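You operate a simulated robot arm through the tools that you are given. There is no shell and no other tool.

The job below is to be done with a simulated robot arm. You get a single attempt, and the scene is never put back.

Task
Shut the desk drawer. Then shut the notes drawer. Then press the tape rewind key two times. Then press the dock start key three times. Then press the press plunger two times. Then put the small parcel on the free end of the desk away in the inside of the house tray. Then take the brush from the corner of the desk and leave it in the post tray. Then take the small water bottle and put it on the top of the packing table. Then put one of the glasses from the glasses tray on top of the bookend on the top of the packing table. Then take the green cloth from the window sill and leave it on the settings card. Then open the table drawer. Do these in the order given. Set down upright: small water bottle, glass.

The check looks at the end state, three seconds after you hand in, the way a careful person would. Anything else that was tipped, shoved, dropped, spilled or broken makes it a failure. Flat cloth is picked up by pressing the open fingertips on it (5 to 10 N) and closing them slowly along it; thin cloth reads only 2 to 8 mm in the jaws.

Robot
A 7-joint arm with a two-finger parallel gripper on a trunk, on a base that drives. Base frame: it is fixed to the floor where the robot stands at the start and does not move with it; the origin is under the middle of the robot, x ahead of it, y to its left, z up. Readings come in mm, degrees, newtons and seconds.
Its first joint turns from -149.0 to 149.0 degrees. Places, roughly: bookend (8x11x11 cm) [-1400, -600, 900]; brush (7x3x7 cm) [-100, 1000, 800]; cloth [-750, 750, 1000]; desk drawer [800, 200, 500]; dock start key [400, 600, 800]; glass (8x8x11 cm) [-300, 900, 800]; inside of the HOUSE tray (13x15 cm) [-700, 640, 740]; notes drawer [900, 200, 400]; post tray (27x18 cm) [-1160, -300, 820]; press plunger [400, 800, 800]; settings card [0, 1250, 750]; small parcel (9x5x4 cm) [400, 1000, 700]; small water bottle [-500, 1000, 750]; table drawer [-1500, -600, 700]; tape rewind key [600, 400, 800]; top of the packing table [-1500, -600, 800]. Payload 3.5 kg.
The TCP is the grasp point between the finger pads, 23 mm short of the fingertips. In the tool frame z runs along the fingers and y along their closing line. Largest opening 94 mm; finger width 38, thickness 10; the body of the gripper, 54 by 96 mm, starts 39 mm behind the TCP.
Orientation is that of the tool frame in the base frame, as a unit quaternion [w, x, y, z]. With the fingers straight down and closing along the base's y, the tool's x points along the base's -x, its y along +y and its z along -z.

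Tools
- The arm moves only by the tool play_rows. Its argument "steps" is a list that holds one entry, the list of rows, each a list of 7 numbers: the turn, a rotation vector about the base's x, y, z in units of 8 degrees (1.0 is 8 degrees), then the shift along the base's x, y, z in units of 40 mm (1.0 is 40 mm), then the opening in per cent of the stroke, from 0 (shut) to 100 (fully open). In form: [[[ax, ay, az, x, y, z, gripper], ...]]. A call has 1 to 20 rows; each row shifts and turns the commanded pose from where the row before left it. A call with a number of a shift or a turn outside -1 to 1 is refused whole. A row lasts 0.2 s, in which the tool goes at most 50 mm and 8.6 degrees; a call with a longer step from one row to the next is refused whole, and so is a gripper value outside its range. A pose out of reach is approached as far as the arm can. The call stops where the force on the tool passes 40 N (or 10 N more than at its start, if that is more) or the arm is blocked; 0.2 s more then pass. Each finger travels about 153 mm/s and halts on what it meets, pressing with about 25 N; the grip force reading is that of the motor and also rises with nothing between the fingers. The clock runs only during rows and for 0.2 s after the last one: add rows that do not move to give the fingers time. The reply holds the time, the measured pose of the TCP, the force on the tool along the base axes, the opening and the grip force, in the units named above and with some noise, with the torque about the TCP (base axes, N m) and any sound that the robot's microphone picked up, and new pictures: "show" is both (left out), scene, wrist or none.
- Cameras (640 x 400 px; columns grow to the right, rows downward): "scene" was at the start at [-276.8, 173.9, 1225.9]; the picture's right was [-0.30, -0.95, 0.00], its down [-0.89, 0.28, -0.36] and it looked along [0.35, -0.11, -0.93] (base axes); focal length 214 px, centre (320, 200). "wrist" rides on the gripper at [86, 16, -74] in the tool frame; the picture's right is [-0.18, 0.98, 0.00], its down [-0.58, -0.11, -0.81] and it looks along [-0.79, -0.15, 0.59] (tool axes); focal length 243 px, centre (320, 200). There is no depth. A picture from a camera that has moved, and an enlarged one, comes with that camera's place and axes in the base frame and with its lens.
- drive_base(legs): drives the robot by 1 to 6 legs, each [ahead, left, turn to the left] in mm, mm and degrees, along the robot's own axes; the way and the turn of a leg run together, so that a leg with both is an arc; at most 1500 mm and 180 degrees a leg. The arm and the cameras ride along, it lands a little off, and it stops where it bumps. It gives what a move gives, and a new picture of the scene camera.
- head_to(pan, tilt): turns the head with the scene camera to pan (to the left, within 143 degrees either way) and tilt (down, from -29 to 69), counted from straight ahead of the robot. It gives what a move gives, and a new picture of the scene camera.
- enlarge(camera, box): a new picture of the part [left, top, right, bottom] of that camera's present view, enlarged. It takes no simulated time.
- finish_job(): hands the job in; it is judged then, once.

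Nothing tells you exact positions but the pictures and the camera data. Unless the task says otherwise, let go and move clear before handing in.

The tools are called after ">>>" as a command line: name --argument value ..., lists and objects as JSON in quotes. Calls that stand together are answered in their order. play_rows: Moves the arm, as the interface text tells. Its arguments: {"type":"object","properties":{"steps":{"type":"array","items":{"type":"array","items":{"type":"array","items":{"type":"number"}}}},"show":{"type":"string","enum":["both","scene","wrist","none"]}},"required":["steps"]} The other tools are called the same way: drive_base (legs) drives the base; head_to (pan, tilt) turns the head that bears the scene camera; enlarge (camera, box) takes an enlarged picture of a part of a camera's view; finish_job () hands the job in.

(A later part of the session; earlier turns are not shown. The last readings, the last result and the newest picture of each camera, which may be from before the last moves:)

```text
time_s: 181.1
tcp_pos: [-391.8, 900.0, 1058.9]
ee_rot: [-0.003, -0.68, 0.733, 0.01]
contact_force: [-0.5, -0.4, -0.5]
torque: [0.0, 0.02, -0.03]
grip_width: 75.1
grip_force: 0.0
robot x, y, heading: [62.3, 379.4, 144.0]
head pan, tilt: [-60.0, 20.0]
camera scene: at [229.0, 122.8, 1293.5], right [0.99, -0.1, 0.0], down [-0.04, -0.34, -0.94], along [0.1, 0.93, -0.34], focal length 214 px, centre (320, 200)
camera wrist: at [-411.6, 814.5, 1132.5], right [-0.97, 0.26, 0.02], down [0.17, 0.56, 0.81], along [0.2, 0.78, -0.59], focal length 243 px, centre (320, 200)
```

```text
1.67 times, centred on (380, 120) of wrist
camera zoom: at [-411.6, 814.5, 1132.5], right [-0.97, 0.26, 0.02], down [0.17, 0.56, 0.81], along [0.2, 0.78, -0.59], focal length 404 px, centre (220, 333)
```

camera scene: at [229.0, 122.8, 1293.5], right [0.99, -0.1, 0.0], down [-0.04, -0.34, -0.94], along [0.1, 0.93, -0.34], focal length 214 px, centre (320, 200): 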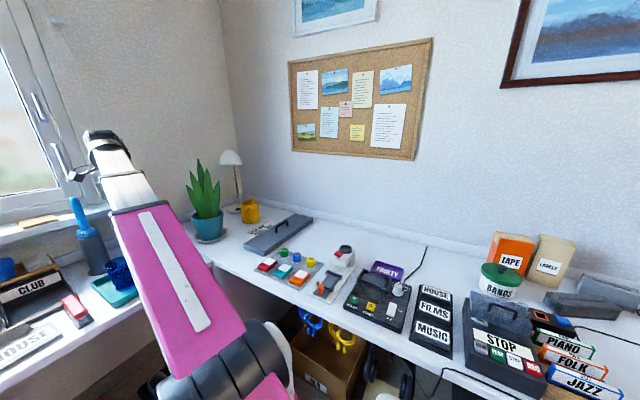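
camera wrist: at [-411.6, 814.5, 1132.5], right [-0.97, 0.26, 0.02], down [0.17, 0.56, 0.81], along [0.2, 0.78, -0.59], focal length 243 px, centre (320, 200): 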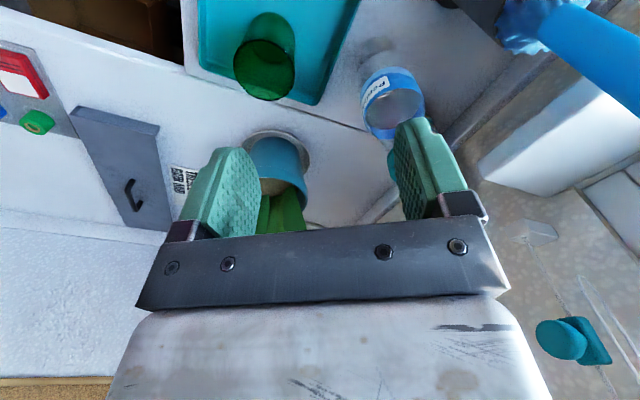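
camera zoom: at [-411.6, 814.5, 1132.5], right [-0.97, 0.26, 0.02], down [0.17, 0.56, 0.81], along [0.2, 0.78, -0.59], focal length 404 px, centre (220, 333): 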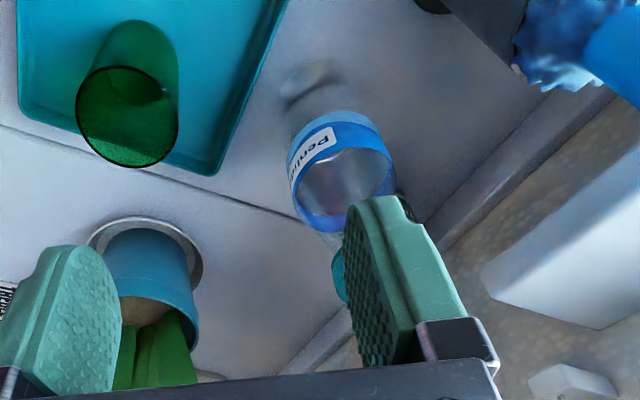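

>>> play_rows --steps '[[[0, 0, -0.96, 0, 0, 0, 100], [0, 0, -0.96, 0, 0, 0, 100], [0, 0, -0.96, 0, 0, 0, 100], [0, 0, -0.96, 0, 0, 0, 100], [0, 0, -0.96, 0, 0, 0, 100], [0, 0, -0.96, 0, 0, 0, 100], [0, 0, -0.96, 0, 0, 0, 100], [0, 0, -0.96, 0, 0, 0, 100], [0, 0, -0.96, 0, 0, 0, 100], [0, 0, -0.96, 0, 0, 0, 100], [0, 0, -0.96, 0, 0, 0, 100], [0, 0, -0.96, 0, 0, 0, 100], [0, 0, -0.96, 0, 0, 0, 100], [0, 0, -0.96, 0, 0, 0, 100], [0, 0, -0.96, 0, 0, 0, 100], [0, 0, 0, 0, 0, 0, 100]]]' --show "wrist"

```text
time_s: 184.5
tcp_pos: [-390.5, 902.3, 1058.9]
ee_rot: [0.006, 0.257, 0.966, 0.007]
contact_force: [-0.3, -0.3, 0.0]
torque: [-0.03, -0.01, 0.0]
grip_width: 94.1
grip_force: 0.1
robot x, y, heading: [63.6, 373.8, 144.3]
head pan, tilt: [-60.0, 20.0]
camera wrist: at [-458.7, 958.0, 1132.4], right [0.65, 0.76, 0.02], down [0.44, -0.39, 0.81], along [0.62, -0.52, -0.59], focal length 243 px, centre (320, 200)
```

wrist: 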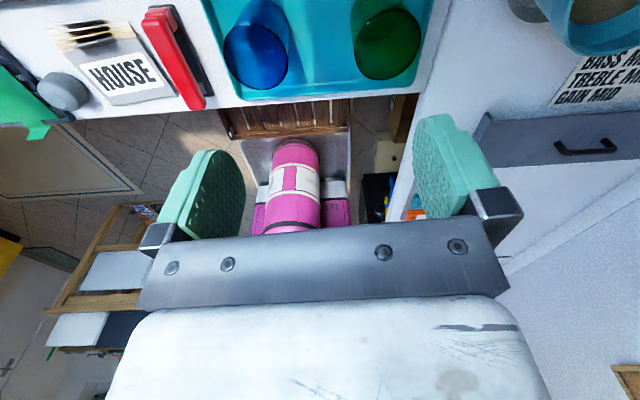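

>>> play_rows --steps '[[[0.5, 0.866, 0, 0, 0, 0, 100], [0.5, 0.866, 0, 0, 0, 0, 100], [0.5, 0.866, 0, 0, 0, 0, 100], [0.5, 0.866, 0, 0, 0, 0, 100], [0.5, 0.866, 0, 0, 0, 0, 100], [0.5, 0.866, 0, 0, 0, 0, 100], [0.5, 0.866, 0, 0, 0, 0, 100], [0.5, 0.866, 0, 0, 0, 0, 100], [0, 0, 0, 0, 0, 0, 100]]]'

```text
time_s: 186.5
tcp_pos: [-389.8, 901.6, 1059.5]
ee_rot: [-0.507, 0.221, 0.82, 0.145]
contact_force: [-0.3, 0.3, 0.7]
torque: [-0.01, 0.0, -0.03]
grip_width: 94.0
grip_force: 0.0
robot x, y, heading: [64.6, 377.6, 143.7]
head pan, tilt: [-60.0, 20.0]
camera scene: at [229.0, 122.8, 1293.5], right [0.99, -0.1, 0.0], down [-0.04, -0.34, -0.94], along [0.1, 0.93, -0.34], focal length 214 px, centre (320, 200)
camera wrist: at [-358.1, 900.1, 1169.0], right [0.57, 0.81, -0.15], down [0.79, -0.59, -0.16], along [-0.22, -0.03, -0.97], focal length 243 px, centre (320, 200)
```

scene: 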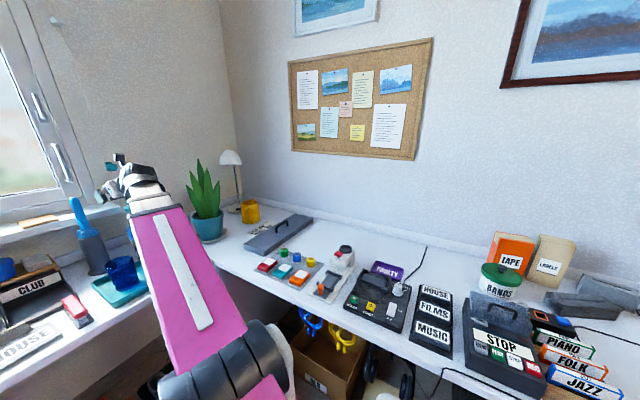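
wrist: 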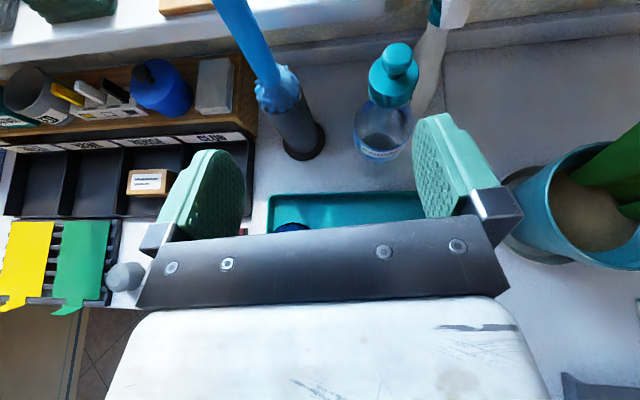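

The side-grasp pose is reachable, and I have a clear top view: the bottle axis is near (-454, 1008). I move to the pre-grasp position above the green glass level.

>>> play_rows --steps '[[[0, 0, 0, 0.29, 0.39, -0.83, 100], [0, 0, 0, 0.29, 0.39, -0.83, 100], [0, 0, 0, 0.29, 0.39, -0.83, 100], [0, 0, 0, 0, 0, -0.9, 100], [0, 0, 0, 0, 0, 0, 100]]]'

>>> enlarge --camera "wrist" --box '[160, 0, 480, 240]'

>>> enlarge --camera "scene" --box '[60, 130, 220, 320]'

```text
time_s: 187.7
tcp_pos: [-352.9, 949.3, 926.2]
ee_rot: [-0.507, 0.222, 0.82, 0.146]
contact_force: [-0.1, 0.4, 0.6]
torque: [0.01, 0.0, 0.02]
grip_width: 93.9
grip_force: 0.0
robot x, y, heading: [62.8, 379.2, 143.9]
head pan, tilt: [-60.0, 20.0]
camera scene: at [229.0, 122.8, 1293.5], right [0.99, -0.1, 0.0], down [-0.04, -0.34, -0.94], along [0.1, 0.93, -0.34], focal length 214 px, centre (320, 200)
camera wrist: at [-320.9, 946.4, 1035.4], right [0.57, 0.81, -0.15], down [0.79, -0.59, -0.16], along [-0.22, -0.03, -0.97], focal length 243 px, centre (320, 200)
```

scene: 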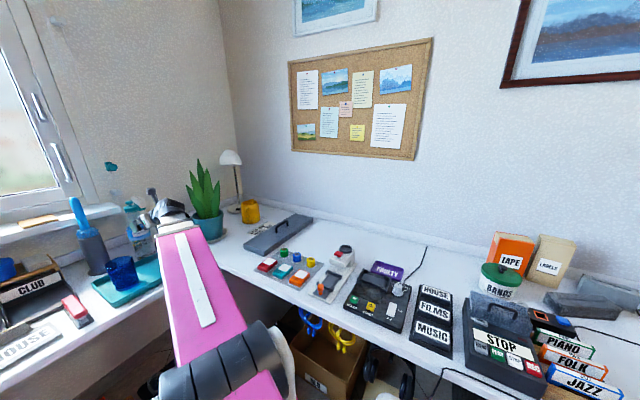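
wrist: 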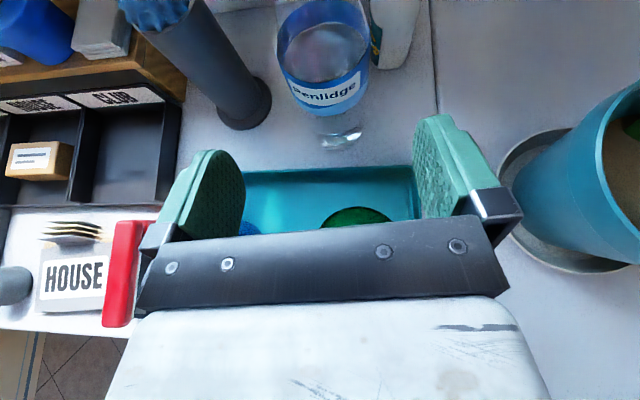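

```text
1.67 times, centred on (320, 120) of wrist
camera zoom: at [-320.9, 946.4, 1035.4], right [0.57, 0.81, -0.15], down [0.79, -0.59, -0.16], along [-0.22, -0.03, -0.97], focal length 404 px, centre (320, 333)
```

zoom: 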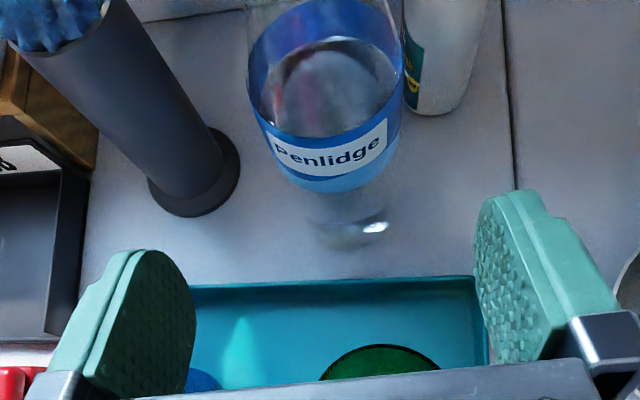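

```text
2.11 times, centred on (140, 225) of scene
camera zoom: at [229.0, 122.8, 1293.5], right [0.99, -0.1, 0.0], down [-0.04, -0.34, -0.94], along [0.1, 0.93, -0.34], focal length 452 px, centre (699, 147)
```

zoom: 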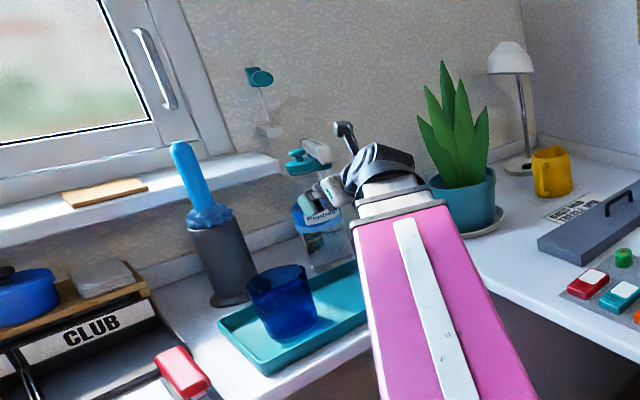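

>>> play_rows --steps '[[[0, 0, 0, -0.377, 0.227, -0.25, 100], [0, 0, 0, -0.377, 0.227, -0.25, 100], [0, 0, 0, -0.377, 0.227, -0.25, 100], [0, 0, 0, 0, 0, 0, 100]]]' --show "wrist"

>>> enlarge --camera "wrist" --box '[160, 0, 480, 240]'

```text
time_s: 188.7
tcp_pos: [-400.4, 977.0, 894.6]
ee_rot: [-0.507, 0.221, 0.821, 0.144]
contact_force: [0.4, 0.2, -0.4]
torque: [0.04, -0.04, -0.01]
grip_width: 93.8
grip_force: 0.0
robot x, y, heading: [64.3, 377.3, 143.9]
head pan, tilt: [-60.0, 20.0]
camera wrist: at [-368.0, 974.9, 1004.4], right [0.57, 0.81, -0.15], down [0.79, -0.59, -0.16], along [-0.22, -0.03, -0.97], focal length 243 px, centre (320, 200)
```

wrist: 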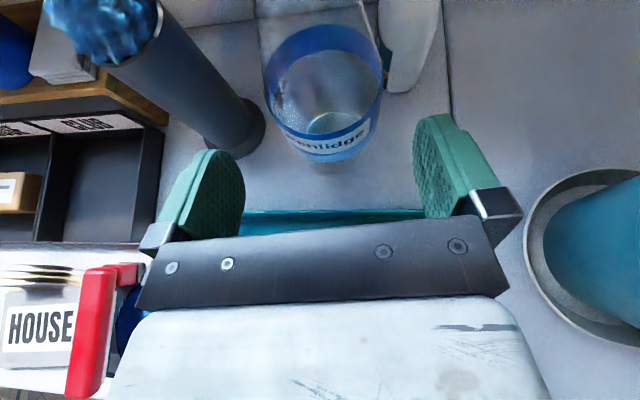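

```text
1.67 times, centred on (320, 120) of wrist
camera zoom: at [-368.0, 974.9, 1004.4], right [0.57, 0.81, -0.15], down [0.79, -0.59, -0.16], along [-0.22, -0.03, -0.97], focal length 404 px, centre (320, 333)
```

zoom: 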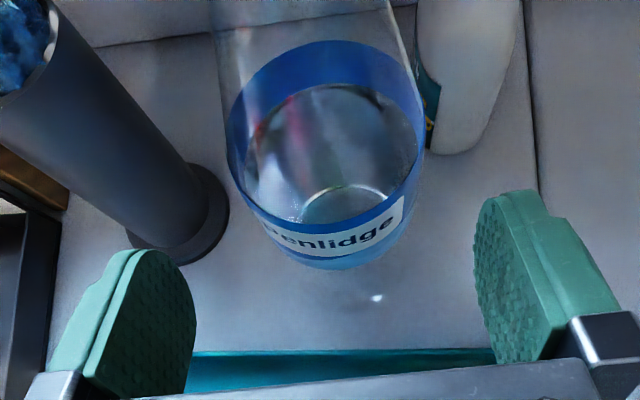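

>>> play_rows --steps '[[[0, 0, 0, -0.36, 0.22, -0.238, 100], [0, 0, 0, -0.36, 0.22, -0.238, 100], [0, 0, 0, 0, 0, 0, 100]]]' --show "wrist"

>>> play_rows --steps '[[[0, 0, 0, -0.18, 0.11, -0.12, 100], [0, 0, 0, -0.18, 0.11, -0.12, 100], [0, 0, 0, 0, 0, 0, 100]]]' --show "wrist"

```text
time_s: 189.5
tcp_pos: [-430.1, 993.7, 875.5]
ee_rot: [-0.506, 0.222, 0.821, 0.145]
contact_force: [0.5, -0.5, -0.3]
torque: [0.05, 0.02, -0.01]
grip_width: 94.0
grip_force: 0.1
robot x, y, heading: [65.8, 376.0, 144.1]
head pan, tilt: [-60.0, 20.0]
camera wrist: at [-397.4, 991.4, 985.0], right [0.57, 0.8, -0.15], down [0.79, -0.59, -0.16], along [-0.22, -0.03, -0.97], focal length 243 px, centre (320, 200)
```

wrist: 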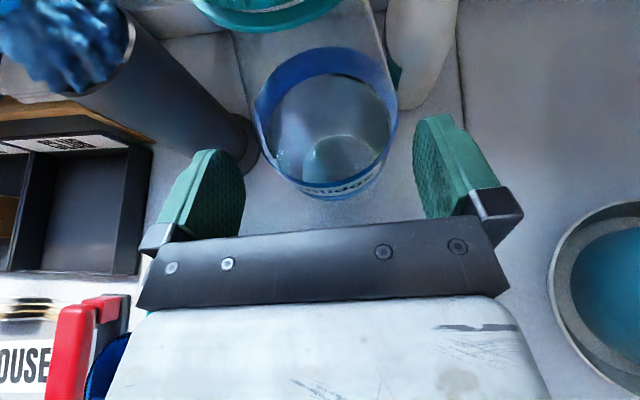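

```text
time_s: 190.3
tcp_pos: [-444.4, 1003.6, 865.8]
ee_rot: [-0.505, 0.221, 0.821, 0.145]
contact_force: [0.8, -1.1, 0.6]
torque: [-0.01, 0.01, 0.03]
grip_width: 93.9
grip_force: 0.0
robot x, y, heading: [62.9, 380.3, 144.0]
head pan, tilt: [-60.0, 20.0]
camera wrist: at [-412.4, 1001.1, 975.8], right [0.57, 0.81, -0.15], down [0.79, -0.59, -0.16], along [-0.22, -0.03, -0.97], focal length 243 px, centre (320, 200)
```

wrist: 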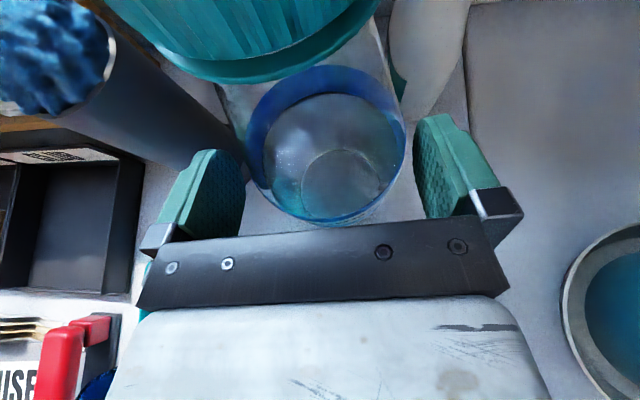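

>>> play_rows --steps '[[[0, 0, 0, -0.11, 0.08, -0.02, 100], [0, 0, 0, 0, 0, 0, 94], [0, 0, 0, 0, 0, 0, 89], [0, 0, 0, 0, 0, 0, 84], [0, 0, 0, 0, 0, 0, 79], [0, 0, 0, 0, 0, 0, 74], [0, 0, 0, 0, 0, 0, 69], [0, 0, 0, 0, 0, 0, 60], [0, 0, 0, 0, 0, 0, 60]]]' --show "wrist"

```text
time_s: 192.3
tcp_pos: [-448.9, 1005.1, 864.4]
ee_rot: [-0.507, 0.221, 0.821, 0.145]
contact_force: [1.3, 3.3, 3.8]
torque: [0.2, -0.03, -0.07]
grip_width: 73.6
grip_force: 25.3
robot x, y, heading: [61.0, 376.3, 144.2]
head pan, tilt: [-60.0, 20.0]
camera wrist: at [-417.4, 1003.8, 974.7], right [0.57, 0.81, -0.15], down [0.79, -0.59, -0.16], along [-0.22, -0.03, -0.97], focal length 243 px, centre (320, 200)
```

wrist: 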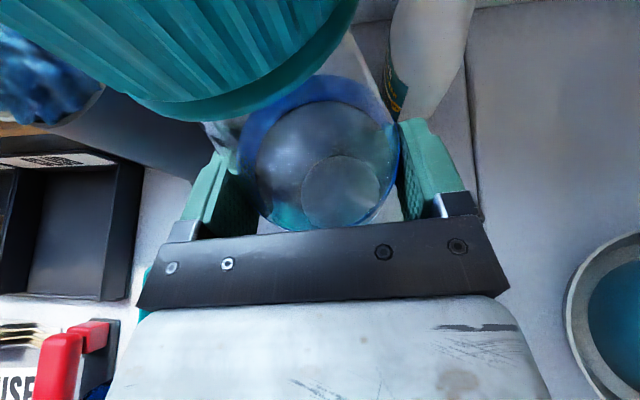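

The bottle's body is gripped (73.6 mm). I lift it slowly, checking it stays whole.

>>> play_rows --steps '[[[0, 0, 0, 0, 0, 0.05, 60], [0, 0, 0, 0, 0, 0.15, 60], [0, 0, 0, 0, 0, 0.3, 60], [0, 0, 0, 0, 0, 0.5, 60], [0, 0, 0, 0, 0, 0.7, 60], [0, 0, 0, 0, 0, 0.8, 60], [0, 0, 0, 0, 0, 0.8, 60], [0, 0, 0, 0, 0, 0.7, 60], [0, 0, 0, 0, 0, 0.3, 60], [0, 0, 0, 0, 0, 0, 60]]]'

>>> enlarge --camera "scene" --box '[60, 110, 220, 320]'

```text
time_s: 194.5
tcp_pos: [-449.0, 1005.3, 1037.5]
ee_rot: [-0.507, 0.222, 0.82, 0.145]
contact_force: [0.2, 0.4, -4.8]
torque: [-0.03, -0.08, -0.02]
grip_width: 73.6
grip_force: 24.8
robot x, y, heading: [64.5, 374.8, 143.9]
head pan, tilt: [-60.0, 20.0]
camera scene: at [228.9, 123.0, 1293.5], right [0.99, -0.1, 0.0], down [-0.04, -0.34, -0.94], along [0.1, 0.93, -0.34], focal length 214 px, centre (320, 200)
camera wrist: at [-417.5, 1004.0, 1147.1], right [0.57, 0.81, -0.15], down [0.79, -0.59, -0.16], along [-0.22, -0.03, -0.98], focal length 243 px, centre (320, 200)
```

scene: 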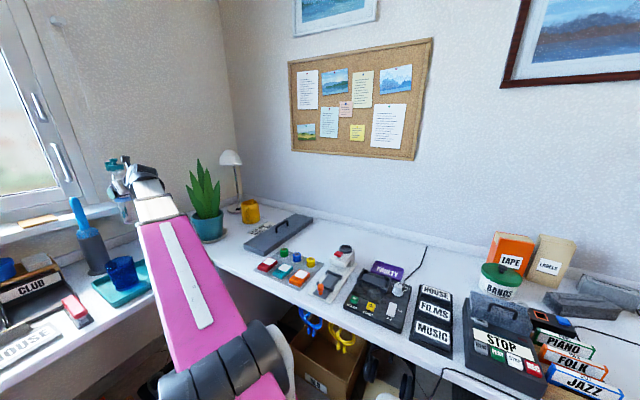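
wrist: 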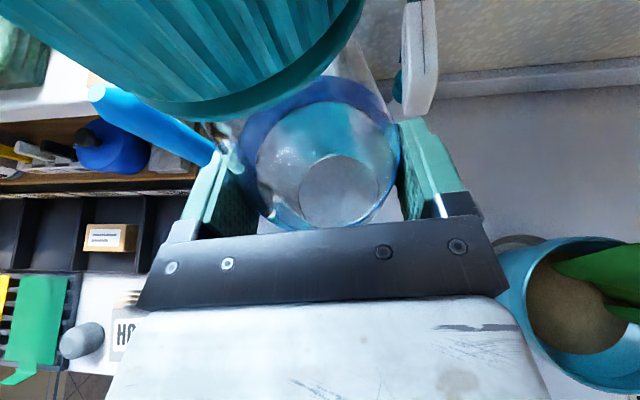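

```text
1.90 times, centred on (140, 215) of scene
camera zoom: at [228.9, 123.0, 1293.5], right [0.99, -0.1, 0.0], down [-0.04, -0.34, -0.94], along [0.1, 0.93, -0.34], focal length 408 px, centre (663, 171)
```

zoom: 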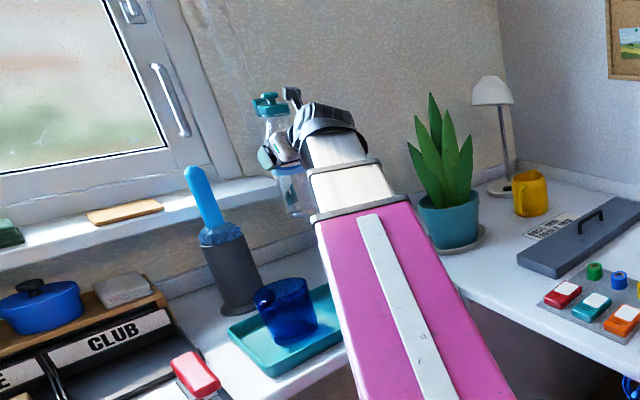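

The bottle hangs intact and upright. I back away from the desk and drive along to the packing table.

>>> drive_base --legs '[[-145, 0, 0], [0, 1000, 0], [0, 672, 0]]'

>>> head_to --pan 0 --tilt 35

```text
time_s: 203.8
tcp_pos: [-1305.2, -391.9, 1036.8]
ee_rot: [-0.505, 0.23, 0.818, 0.15]
contact_force: [0.4, 0.1, -5.3]
torque: [-0.03, -0.01, 0.01]
grip_width: 73.0
grip_force: 25.2
robot x, y, heading: [-802.0, -1030.1, 142.9]
head pan, tilt: [-60.0, 20.0]
camera scene: at [-644.2, -1288.4, 1293.5], right [0.99, -0.12, 0.0], down [-0.04, -0.34, -0.94], along [0.12, 0.93, -0.34], focal length 214 px, centre (320, 200)
```

scene: 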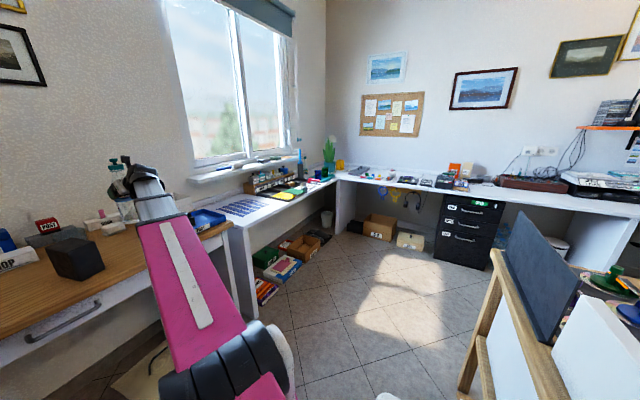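

```text
time_s: 205.1
tcp_pos: [-1306.0, -392.6, 1036.5]
ee_rot: [-0.504, 0.23, 0.819, 0.15]
contact_force: [1.0, -0.7, -5.6]
torque: [-0.09, -0.02, 0.0]
grip_width: 73.4
grip_force: 25.3
robot x, y, heading: [-805.0, -1031.9, 142.6]
head pan, tilt: [0.0, 35.0]
camera scene: at [-725.9, -1327.7, 1269.7], right [0.6, 0.8, 0.0], down [0.46, -0.35, -0.82], along [-0.65, 0.49, -0.57], focal length 214 px, centre (320, 200)
```

scene: 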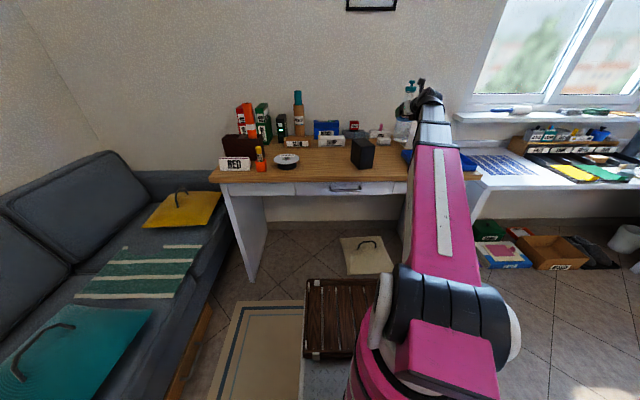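

>>> enlarge --camera "scene" --box '[270, 70, 490, 210]'

>>> enlarge --camera "wrist" --box '[0, 0, 640, 400]'

```text
2.86 times, centred on (380, 140) of scene
camera zoom: at [-725.9, -1327.7, 1269.7], right [0.6, 0.8, 0.0], down [0.46, -0.35, -0.82], along [-0.65, 0.49, -0.57], focal length 613 px, centre (149, 371)
```

zoom: 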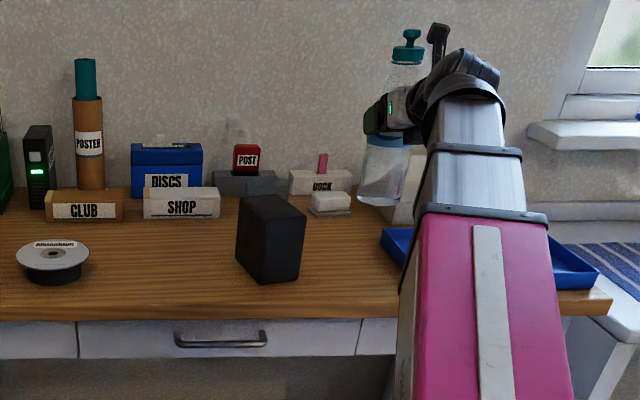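

```text
1.00 times, centred on (320, 200) of wrist (not enlarged: the box is as wide or as high as the picture)
camera zoom: at [-1273.4, -394.9, 1147.0], right [0.59, 0.79, -0.15], down [0.78, -0.61, -0.16], along [-0.22, -0.02, -0.98], focal length 243 px, centre (320, 200)
```

zoom: 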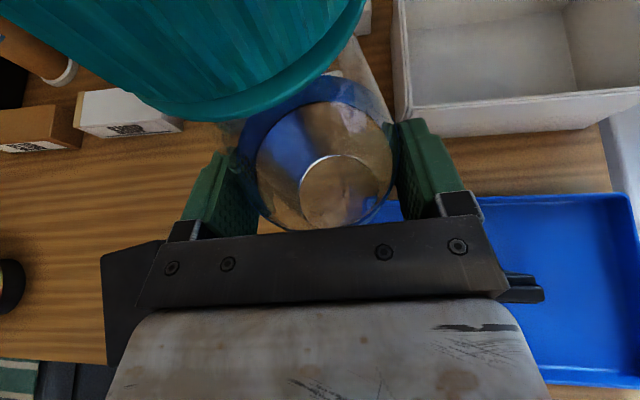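

>>> play_rows --steps '[[[0, 0, 0, 0.5, -0.68, 0, 60], [0, 0, 0, 0.5, -0.68, 0, 60], [0, 0, 0, 0.5, -0.68, 0, 60], [0, 0, 0, 0, 0, -0.6, 60], [0, 0, 0, 0, 0, -0.8, 60], [0, 0, 0, 0, 0, -0.4, 60], [0, 0, 0, 0, 0, 0, 60]]]'

>>> enlarge --camera "scene" --box '[300, 70, 480, 210]'

```text
time_s: 206.7
tcp_pos: [-1243.9, -475.5, 963.6]
ee_rot: [-0.504, 0.229, 0.819, 0.149]
contact_force: [-0.6, 0.4, -5.3]
torque: [-0.06, -0.01, 0.02]
grip_width: 73.2
grip_force: 24.8
robot x, y, heading: [-802.5, -1032.0, 143.0]
head pan, tilt: [0.0, 35.0]
camera scene: at [-725.9, -1327.8, 1269.7], right [0.6, 0.8, 0.0], down [0.46, -0.35, -0.82], along [-0.65, 0.49, -0.57], focal length 214 px, centre (320, 200)
camera wrist: at [-1211.8, -477.0, 1073.7], right [0.59, 0.79, -0.15], down [0.78, -0.61, -0.16], along [-0.22, -0.02, -0.98], focal length 243 px, centre (320, 200)
```

scene: 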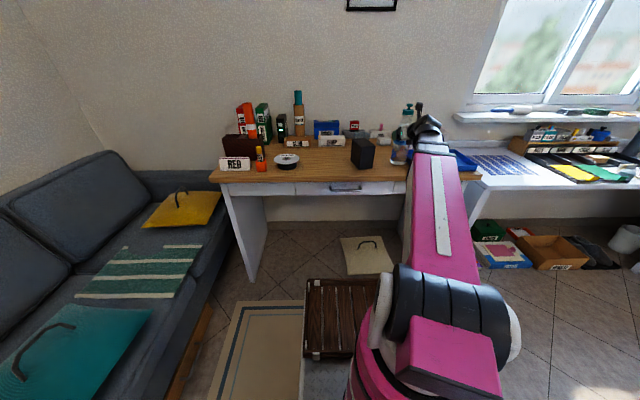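
wrist: 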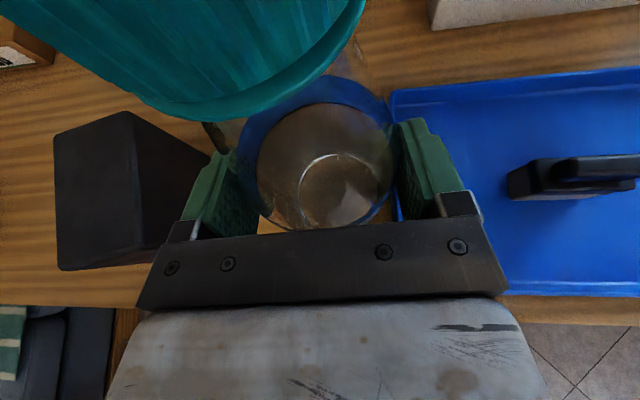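

```text
2.86 times, centred on (390, 140) of scene
camera zoom: at [-725.9, -1327.8, 1269.7], right [0.6, 0.8, 0.0], down [0.46, -0.35, -0.82], along [-0.65, 0.49, -0.57], focal length 613 px, centre (120, 371)
```

zoom: 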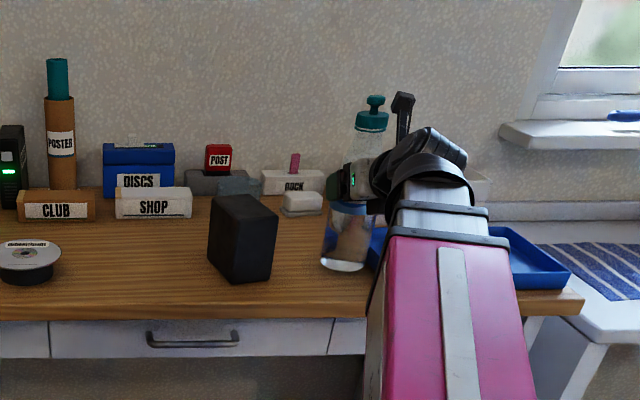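

>>> play_rows --steps '[[[0, 0, 0, -0.22, -0.3, 0, 60], [0, 0, 0, 0, 0, -0.15, 60], [0, 0, 0, 0, 0, -0.1, 60], [0, 0, 0, 0, 0, 0, 60]]]' --show "none"

>>> play_rows --steps '[[[0, 0, 0, 0, 0, -0.07, 60], [0, 0, 0, 0, 0, -0.06, 60]]]' --show "none"

>>> play_rows --steps '[[[0, 0, 0, 0, 0, -0.06, 60], [0, 0, 0, 0, 0, -0.06, 60]]]' --show "none"

```text
time_s: 207.7
tcp_pos: [-1255.2, -487.0, 956.6]
ee_rot: [-0.505, 0.23, 0.818, 0.15]
contact_force: [1.4, 0.7, 0.8]
torque: [-0.23, -0.14, 0.05]
grip_width: 73.6
grip_force: 25.3
robot x, y, heading: [-804.1, -1031.4, 142.8]
head pan, tilt: [0.0, 35.0]
```

```text
time_s: 208.4
tcp_pos: [-1253.4, -485.4, 953.9]
ee_rot: [-0.508, 0.23, 0.816, 0.152]
contact_force: [4.8, -2.0, 11.1]
torque: [-0.27, -0.18, 0.04]
grip_width: 73.6
grip_force: 25.0
robot x, y, heading: [-801.6, -1030.8, 143.2]
head pan, tilt: [0.0, 35.0]
stopped in row 2: the force on the tool passed its limit at 50 N (the readings are from after the stop); the commanded pose is now the measured one
```

```text
time_s: 208.8
tcp_pos: [-1254.2, -484.8, 953.8]
ee_rot: [-0.511, 0.232, 0.813, 0.155]
contact_force: [2.6, -2.9, 11.6]
torque: [-0.01, -0.19, -0.04]
grip_width: 73.8
grip_force: 25.4
robot x, y, heading: [-804.4, -1032.0, 142.8]
head pan, tilt: [0.0, 35.0]
stopped in row 2: the force on the tool passed its limit at 45 N (the readings are from after the stop); the commanded pose is now the measured one
```

The bottle is on the table. I unload, open slowly, and back out along the tool axis.

>>> play_rows --steps '[[[0, 0, 0, 0, 0, 0.02, 60], [0, 0, 0, 0, 0, 0, 60]]]' --show "none"

>>> play_rows --steps '[[[0, 0, 0, 0, 0, 0, 79], [0, 0, 0, 0, 0, 0, 82], [0, 0, 0, 0, 0, 0, 86], [0, 0, 0, 0, 0, 0, 92], [0, 0, 0, 0, 0, 0, 100], [0, 0, 0, 0, 0, 0, 100]]]' --show "wrist"

```text
time_s: 209.4
tcp_pos: [-1253.5, -484.2, 954.0]
ee_rot: [-0.511, 0.231, 0.813, 0.154]
contact_force: [1.3, -0.4, 0.8]
torque: [-0.01, -0.03, 0.0]
grip_width: 73.6
grip_force: 24.7
robot x, y, heading: [-802.3, -1031.6, 142.8]
head pan, tilt: [0.0, 35.0]
```

```text
time_s: 210.8
tcp_pos: [-1253.7, -484.4, 953.1]
ee_rot: [-0.512, 0.23, 0.813, 0.154]
contact_force: [0.2, -0.5, 0.2]
torque: [0.03, -0.02, -0.04]
grip_width: 93.9
grip_force: 0.2
robot x, y, heading: [-804.0, -1029.9, 142.9]
head pan, tilt: [0.0, 35.0]
camera wrist: at [-1220.3, -488.0, 1062.7], right [0.59, 0.79, -0.15], down [0.77, -0.61, -0.18], along [-0.23, -0.01, -0.97], focal length 243 px, centre (320, 200)
```

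wrist: 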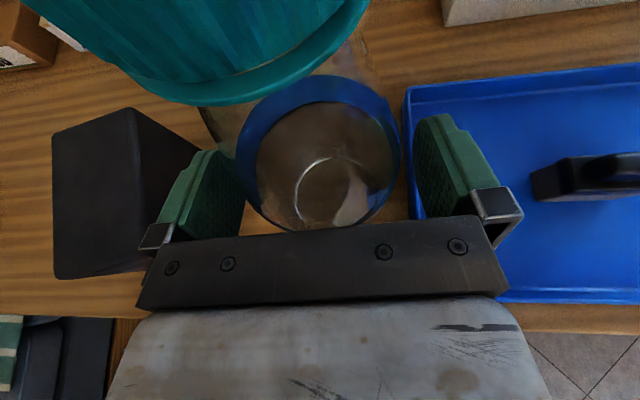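

>>> play_rows --steps '[[[0, 0, 0, 0.21, -0.13, 0, 100], [0, 0, 0, 0.42, -0.26, 0, 100], [0, 0, 0, 0.63, -0.39, 0, 100], [0, 0, 0, 0.8, -0.5, 0, 100], [0, 0, 0, 0.8, -0.5, 0.2, 100], [0, 0, 0, 0.5, -0.3, 0.7, 100], [0, 0, 0, 0, 0, 1, 100], [0, 0, 0, 0, 0, 0.8, 100]]]'

>>> enlarge --camera "scene" --box '[300, 70, 480, 210]'

```text
time_s: 212.6
tcp_pos: [-1141.6, -527.3, 1075.2]
ee_rot: [-0.511, 0.231, 0.814, 0.154]
contact_force: [0.6, -0.3, 0.3]
torque: [-0.05, 0.02, 0.01]
grip_width: 94.1
grip_force: 0.1
out of reach, approached as far as the arm can: row 4, 5, 6
robot x, y, heading: [-801.9, -1032.5, 143.0]
head pan, tilt: [0.0, 35.0]
camera scene: at [-725.7, -1327.9, 1269.6], right [0.6, 0.8, 0.0], down [0.46, -0.35, -0.82], along [-0.65, 0.49, -0.57], focal length 214 px, centre (320, 200)
camera wrist: at [-1108.9, -529.8, 1185.1], right [0.59, 0.79, -0.15], down [0.77, -0.61, -0.18], along [-0.23, -0.01, -0.97], focal length 243 px, centre (320, 200)
```

scene: 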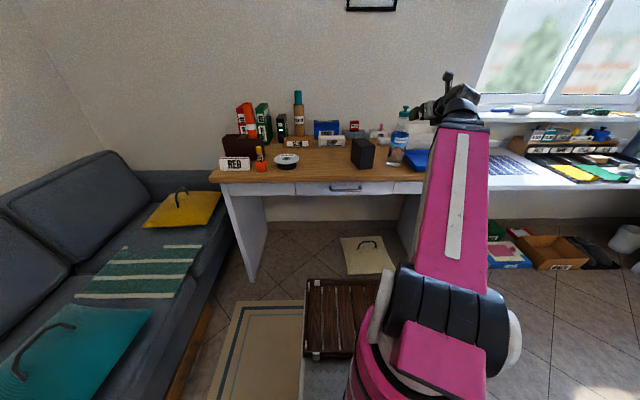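
wrist: 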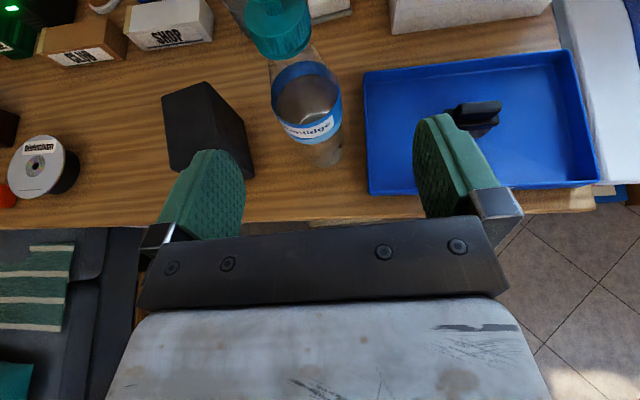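

```text
2.86 times, centred on (390, 140) of scene
camera zoom: at [-725.7, -1327.9, 1269.6], right [0.6, 0.8, 0.0], down [0.46, -0.35, -0.82], along [-0.65, 0.49, -0.57], focal length 613 px, centre (120, 371)
```

zoom: 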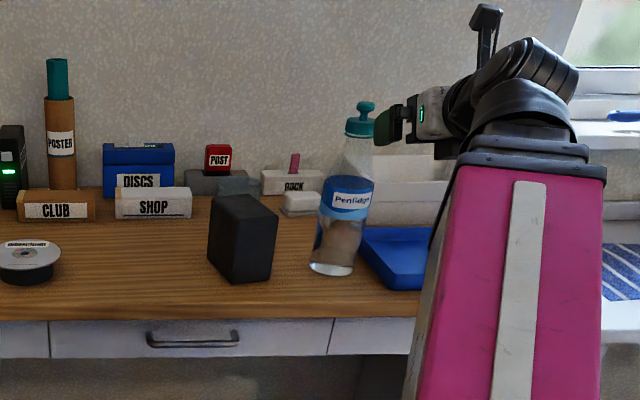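

The bottle stands upright on the packing table with its cap on. Next, a glass: I set the tool vertical again and drive back to the glasses tray.

>>> play_rows --steps '[[[-0.531, -0.847, 0, 0, 0, -0.15, 100], [-0.531, -0.847, 0, 0, 0, -0.15, 100], [-0.531, -0.847, 0, 0, 0, -0.15, 100], [-0.531, -0.847, 0, 0, 0, -0.15, 100], [-0.531, -0.847, 0, 0, 0, -0.15, 100], [-0.531, -0.847, 0, 0, 0, -0.15, 100], [-0.531, -0.847, 0, 0, 0, -0.15, 100], [-0.531, -0.847, 0, 0, 0, -0.15, 100], [0, 0, 1, 0, 0, 0, 100], [0, 0, 1, 0, 0, 0, 100], [0, 0, 1, 0, 0, 0, 100], [0, 0, 1, 0, 0, 0, 100], [0, 0, 1, 0, 0, 0, 100], [0, 0, 1, 0, 0, 0, 100], [0, 0, 1, 0, 0, 0, 100], [0, 0, 1, 0, 0, 0, 100], [0, 0, 1, 0, 0, 0, 100], [0, 0, 1, 0, 0, 0, 100], [0, 0, 1, 0, 0, 0, 100], [0, 0, 0, 0, 0, 0, 100]]]'

```text
time_s: 216.8
tcp_pos: [-1142.6, -526.6, 1023.6]
ee_rot: [-0.006, -0.475, 0.88, 0.002]
contact_force: [-0.5, -0.3, -0.5]
torque: [-0.03, 0.02, 0.05]
grip_width: 94.4
grip_force: 0.0
robot x, y, heading: [-801.2, -1030.2, 142.7]
head pan, tilt: [0.0, 35.0]
camera scene: at [-725.7, -1327.9, 1269.6], right [0.6, 0.8, 0.0], down [0.46, -0.35, -0.82], along [-0.65, 0.49, -0.57], focal length 214 px, centre (320, 200)
camera wrist: at [-1202.7, -589.2, 1098.3], right [-0.72, 0.69, 0.01], down [0.42, 0.43, 0.8], along [0.55, 0.58, -0.6], focal length 243 px, centre (320, 200)
```

scene: 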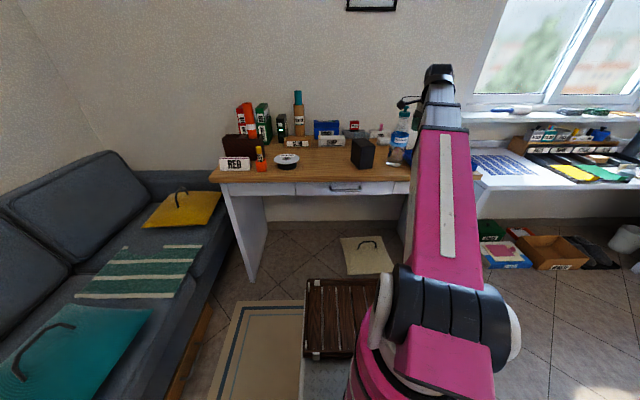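
wrist: 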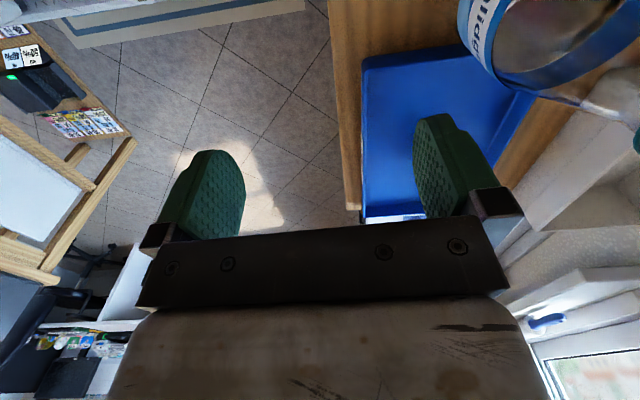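

>>> play_rows --steps '[[[0, -0.09, 0, 0.6, -0.43, -0.3, 100], [0, 0, 0, 0.6, -0.43, -0.3, 100], [0, 0, 0, 0.5, -0.36, -0.3, 100], [0, 0, 0, 0, 0, 0, 100]]]' --show "none"

>>> drive_base --legs '[[0, -1000, 0], [60, -640, 1.2]]'

>>> head_to --pan -15 --tilt 40

```text
time_s: 217.8
tcp_pos: [-1075.9, -577.1, 985.2]
ee_rot: [0.0, -0.474, 0.88, -0.001]
contact_force: [-0.5, 0.0, 0.1]
torque: [0.0, 0.02, 0.0]
grip_width: 94.0
grip_force: 0.0
robot x, y, heading: [-803.9, -1032.0, 143.2]
head pan, tilt: [0.0, 35.0]
```

```text
time_s: 226.2
tcp_pos: [-138.5, 764.1, 986.2]
ee_rot: [0.0, -0.48, 0.878, -0.001]
contact_force: [-0.1, 0.1, -0.1]
torque: [0.0, 0.03, 0.02]
grip_width: 94.2
grip_force: 0.0
robot x, y, heading: [140.4, 311.9, 143.7]
head pan, tilt: [0.0, 35.0]
camera scene: at [220.0, 17.3, 1269.6], right [0.59, 0.8, 0.0], down [0.46, -0.34, -0.82], along [-0.66, 0.49, -0.57], focal length 214 px, centre (320, 200)
```

scene: 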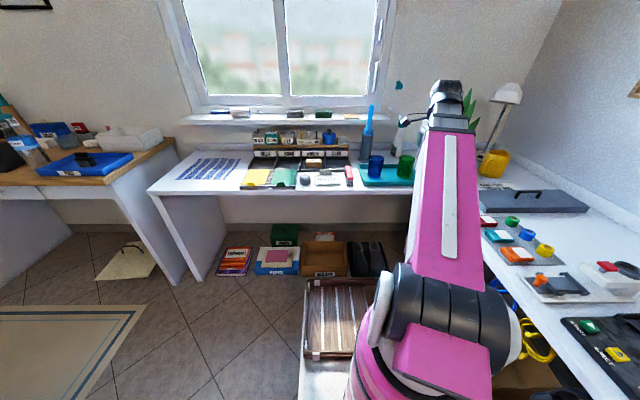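

```text
time_s: 227.0
tcp_pos: [-139.6, 764.1, 985.5]
ee_rot: [-0.001, -0.48, 0.877, -0.001]
contact_force: [0.7, 0.5, -0.4]
torque: [0.01, -0.02, 0.0]
grip_width: 93.9
grip_force: 0.1
robot x, y, heading: [140.0, 313.3, 143.8]
head pan, tilt: [-15.0, 40.0]
camera scene: at [237.8, 31.4, 1262.1], right [0.78, 0.62, 0.0], down [0.4, -0.5, -0.77], along [-0.48, 0.6, -0.64], focal length 214 px, centre (320, 200)
```

scene: 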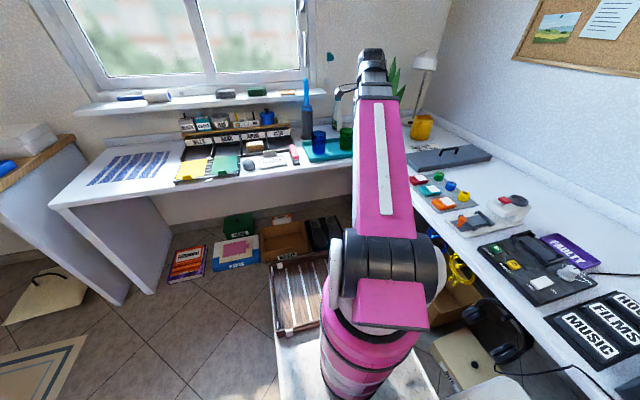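

>>> enlarge --camera "scene" --box '[270, 100, 370, 180]'

>>> enlarge --camera "wrist" --box '[0, 0, 640, 400]'

```text
5.00 times, centred on (320, 140) of scene
camera zoom: at [237.8, 31.4, 1262.1], right [0.78, 0.62, 0.0], down [0.4, -0.5, -0.77], along [-0.48, 0.6, -0.64], focal length 1072 px, centre (320, 500)
```

zoom: 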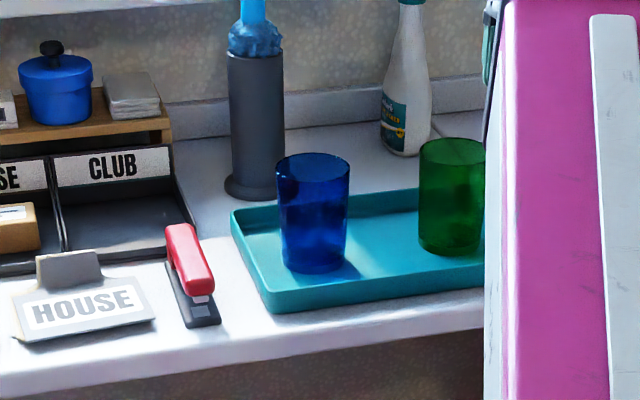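

```text
1.00 times, centred on (320, 200) of wrist (not enlarged: the box is as wide or as high as the picture)
camera zoom: at [-199.7, 700.5, 1060.1], right [-0.73, 0.69, 0.0], down [0.41, 0.43, 0.81], along [0.55, 0.58, -0.59], focal length 243 px, centre (320, 200)
```

zoom: 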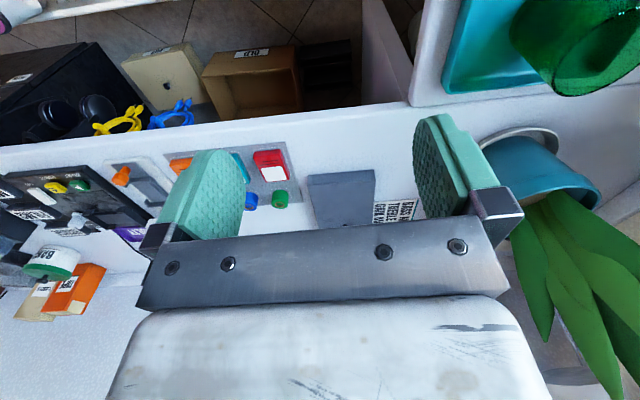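

>>> play_rows --steps '[[[0, 0, 0, -0.92, 0.164, 0, 100], [0, 0, 0, -0.92, 0.164, 0, 100], [0, 0, 0, -0.92, 0.164, 0, 100], [0, 0, 0, -0.92, 0.164, 0, 100], [0, 0, 0, -0.92, 0.164, 0, 100], [0, 0, 0, -0.92, 0.164, 0, 100], [0, 0, 0, -0.92, 0.164, -0.3, 100], [0, 0, 0, 0, 0, -0.3, 100], [0, 0, 0, 0, 0, 0, 100]]]' --show "wrist"

>>> enlarge --camera "wrist" --box '[200, 0, 460, 240]'

```text
time_s: 229.0
tcp_pos: [-395.1, 810.2, 960.3]
ee_rot: [0.001, -0.479, 0.878, -0.001]
contact_force: [-0.1, 0.1, -0.2]
torque: [-0.01, -0.01, -0.01]
grip_width: 93.9
grip_force: 0.1
robot x, y, heading: [134.9, 310.1, 143.7]
head pan, tilt: [-15.0, 40.0]
camera wrist: at [-456.0, 746.3, 1034.7], right [-0.73, 0.69, 0.0], down [0.41, 0.43, 0.81], along [0.55, 0.58, -0.59], focal length 243 px, centre (320, 200)
```

wrist: 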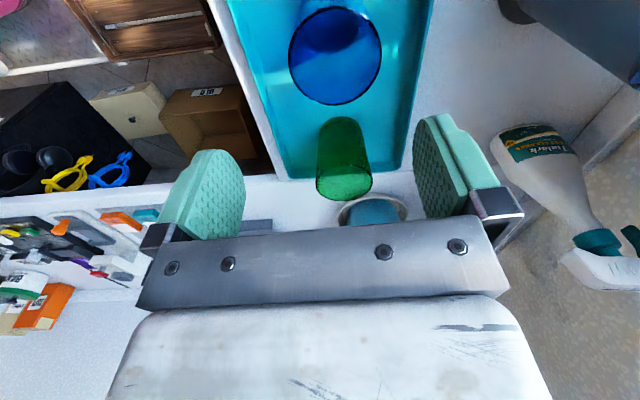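

```text
1.67 times, centred on (330, 120) of wrist
camera zoom: at [-456.0, 746.3, 1034.7], right [-0.73, 0.69, 0.0], down [0.41, 0.43, 0.81], along [0.55, 0.58, -0.59], focal length 404 px, centre (303, 333)
```

zoom: 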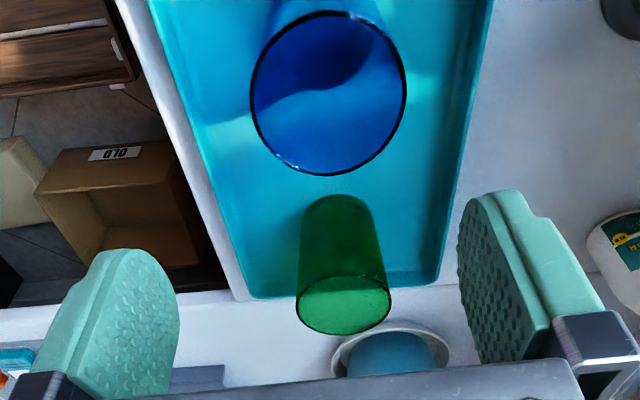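

>>> play_rows --steps '[[[0, 0, 0, -0.28, 0.07, -0.4, 100], [0, 0, 0, 0, 0, -0.8, 100], [0, 0, 0, 0, 0, -0.7, 100], [0, 0, 0, 0, 0, -0.4, 100], [0, 0, 0, 0, 0, 0, 100]]]' --show "wrist"

>>> enlarge --camera "scene" --box '[270, 80, 370, 180]'

```text
time_s: 230.2
tcp_pos: [-407.0, 813.0, 869.2]
ee_rot: [0.0, -0.48, 0.878, -0.001]
contact_force: [0.0, 0.2, 0.2]
torque: [-0.03, 0.08, 0.03]
grip_width: 93.9
grip_force: 0.0
robot x, y, heading: [137.3, 309.7, 143.7]
head pan, tilt: [-15.0, 40.0]
camera wrist: at [-467.4, 748.8, 942.9], right [-0.73, 0.69, 0.0], down [0.41, 0.43, 0.81], along [0.55, 0.59, -0.59], focal length 243 px, centre (320, 200)
```

wrist: 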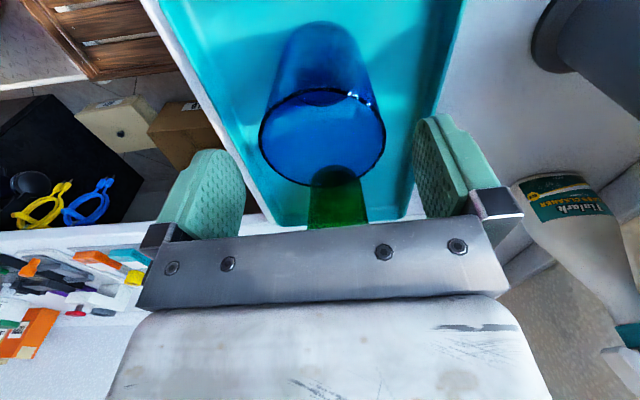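

```text
4.00 times, centred on (320, 130) of scene
camera zoom: at [237.9, 31.4, 1262.1], right [0.78, 0.62, 0.0], down [0.4, -0.5, -0.77], along [-0.48, 0.6, -0.64], focal length 858 px, centre (320, 480)
```

zoom: 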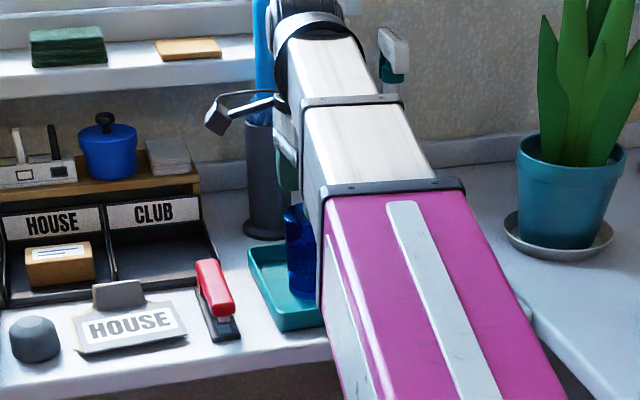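

>>> play_rows --steps '[[[0, 0, 0, -0.07, -0.11, -0.3, 100], [0, 0, 0, 0, 0, -0.5, 100], [0, 0, 0, 0, 0, -0.35, 100], [0, 0, 0, 0, 0, -0.2, 100], [0, 0, 0, 0, 0, 0, 100]]]' --show "wrist"

```text
time_s: 231.4
tcp_pos: [-410.9, 808.3, 815.5]
ee_rot: [0.0, -0.479, 0.878, -0.001]
contact_force: [0.4, -0.2, -0.6]
torque: [0.0, -0.02, -0.01]
grip_width: 93.7
grip_force: 0.0
robot x, y, heading: [138.8, 313.3, 143.7]
head pan, tilt: [-15.0, 40.0]
camera wrist: at [-470.6, 744.8, 888.1], right [-0.73, 0.69, 0.0], down [0.41, 0.43, 0.81], along [0.55, 0.59, -0.59], focal length 243 px, centre (320, 200)
```

wrist: 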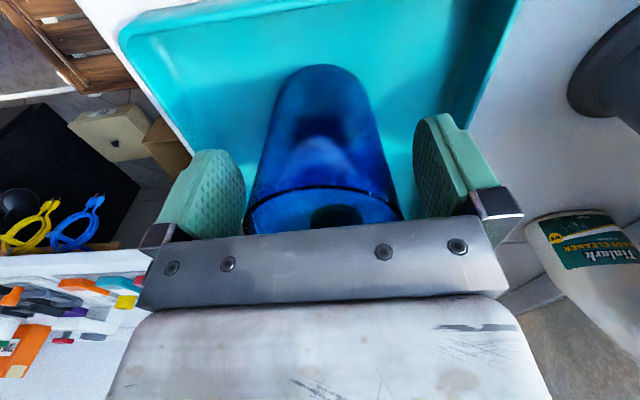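

>>> play_rows --steps '[[[0, 0, 0, 0, 0, 0, 92], [0, 0, 0, 0, 0, 0, 87], [0, 0, 0, 0, 0, 0, 82], [0, 0, 0, 0, 0, 0, 77], [0, 0, 0, 0, 0, 0, 72], [0, 0, 0, 0, 0, 0, 67], [0, 0, 0, 0, 0, 0, 58], [0, 0, 0, 0, 0, 0, 58]]]' --show "wrist"

```text
time_s: 233.2
tcp_pos: [-410.7, 808.0, 814.3]
ee_rot: [-0.001, -0.479, 0.878, -0.001]
contact_force: [1.4, 0.1, 2.2]
torque: [0.03, 0.02, -0.01]
grip_width: 73.3
grip_force: 25.2
robot x, y, heading: [138.4, 310.7, 143.6]
head pan, tilt: [-15.0, 40.0]
camera wrist: at [-470.5, 744.8, 888.3], right [-0.73, 0.69, 0.0], down [0.41, 0.43, 0.81], along [0.55, 0.58, -0.59], focal length 243 px, centre (320, 200)
```

wrist: 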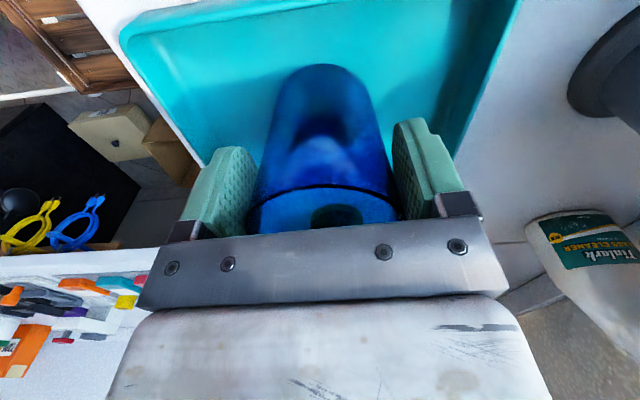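

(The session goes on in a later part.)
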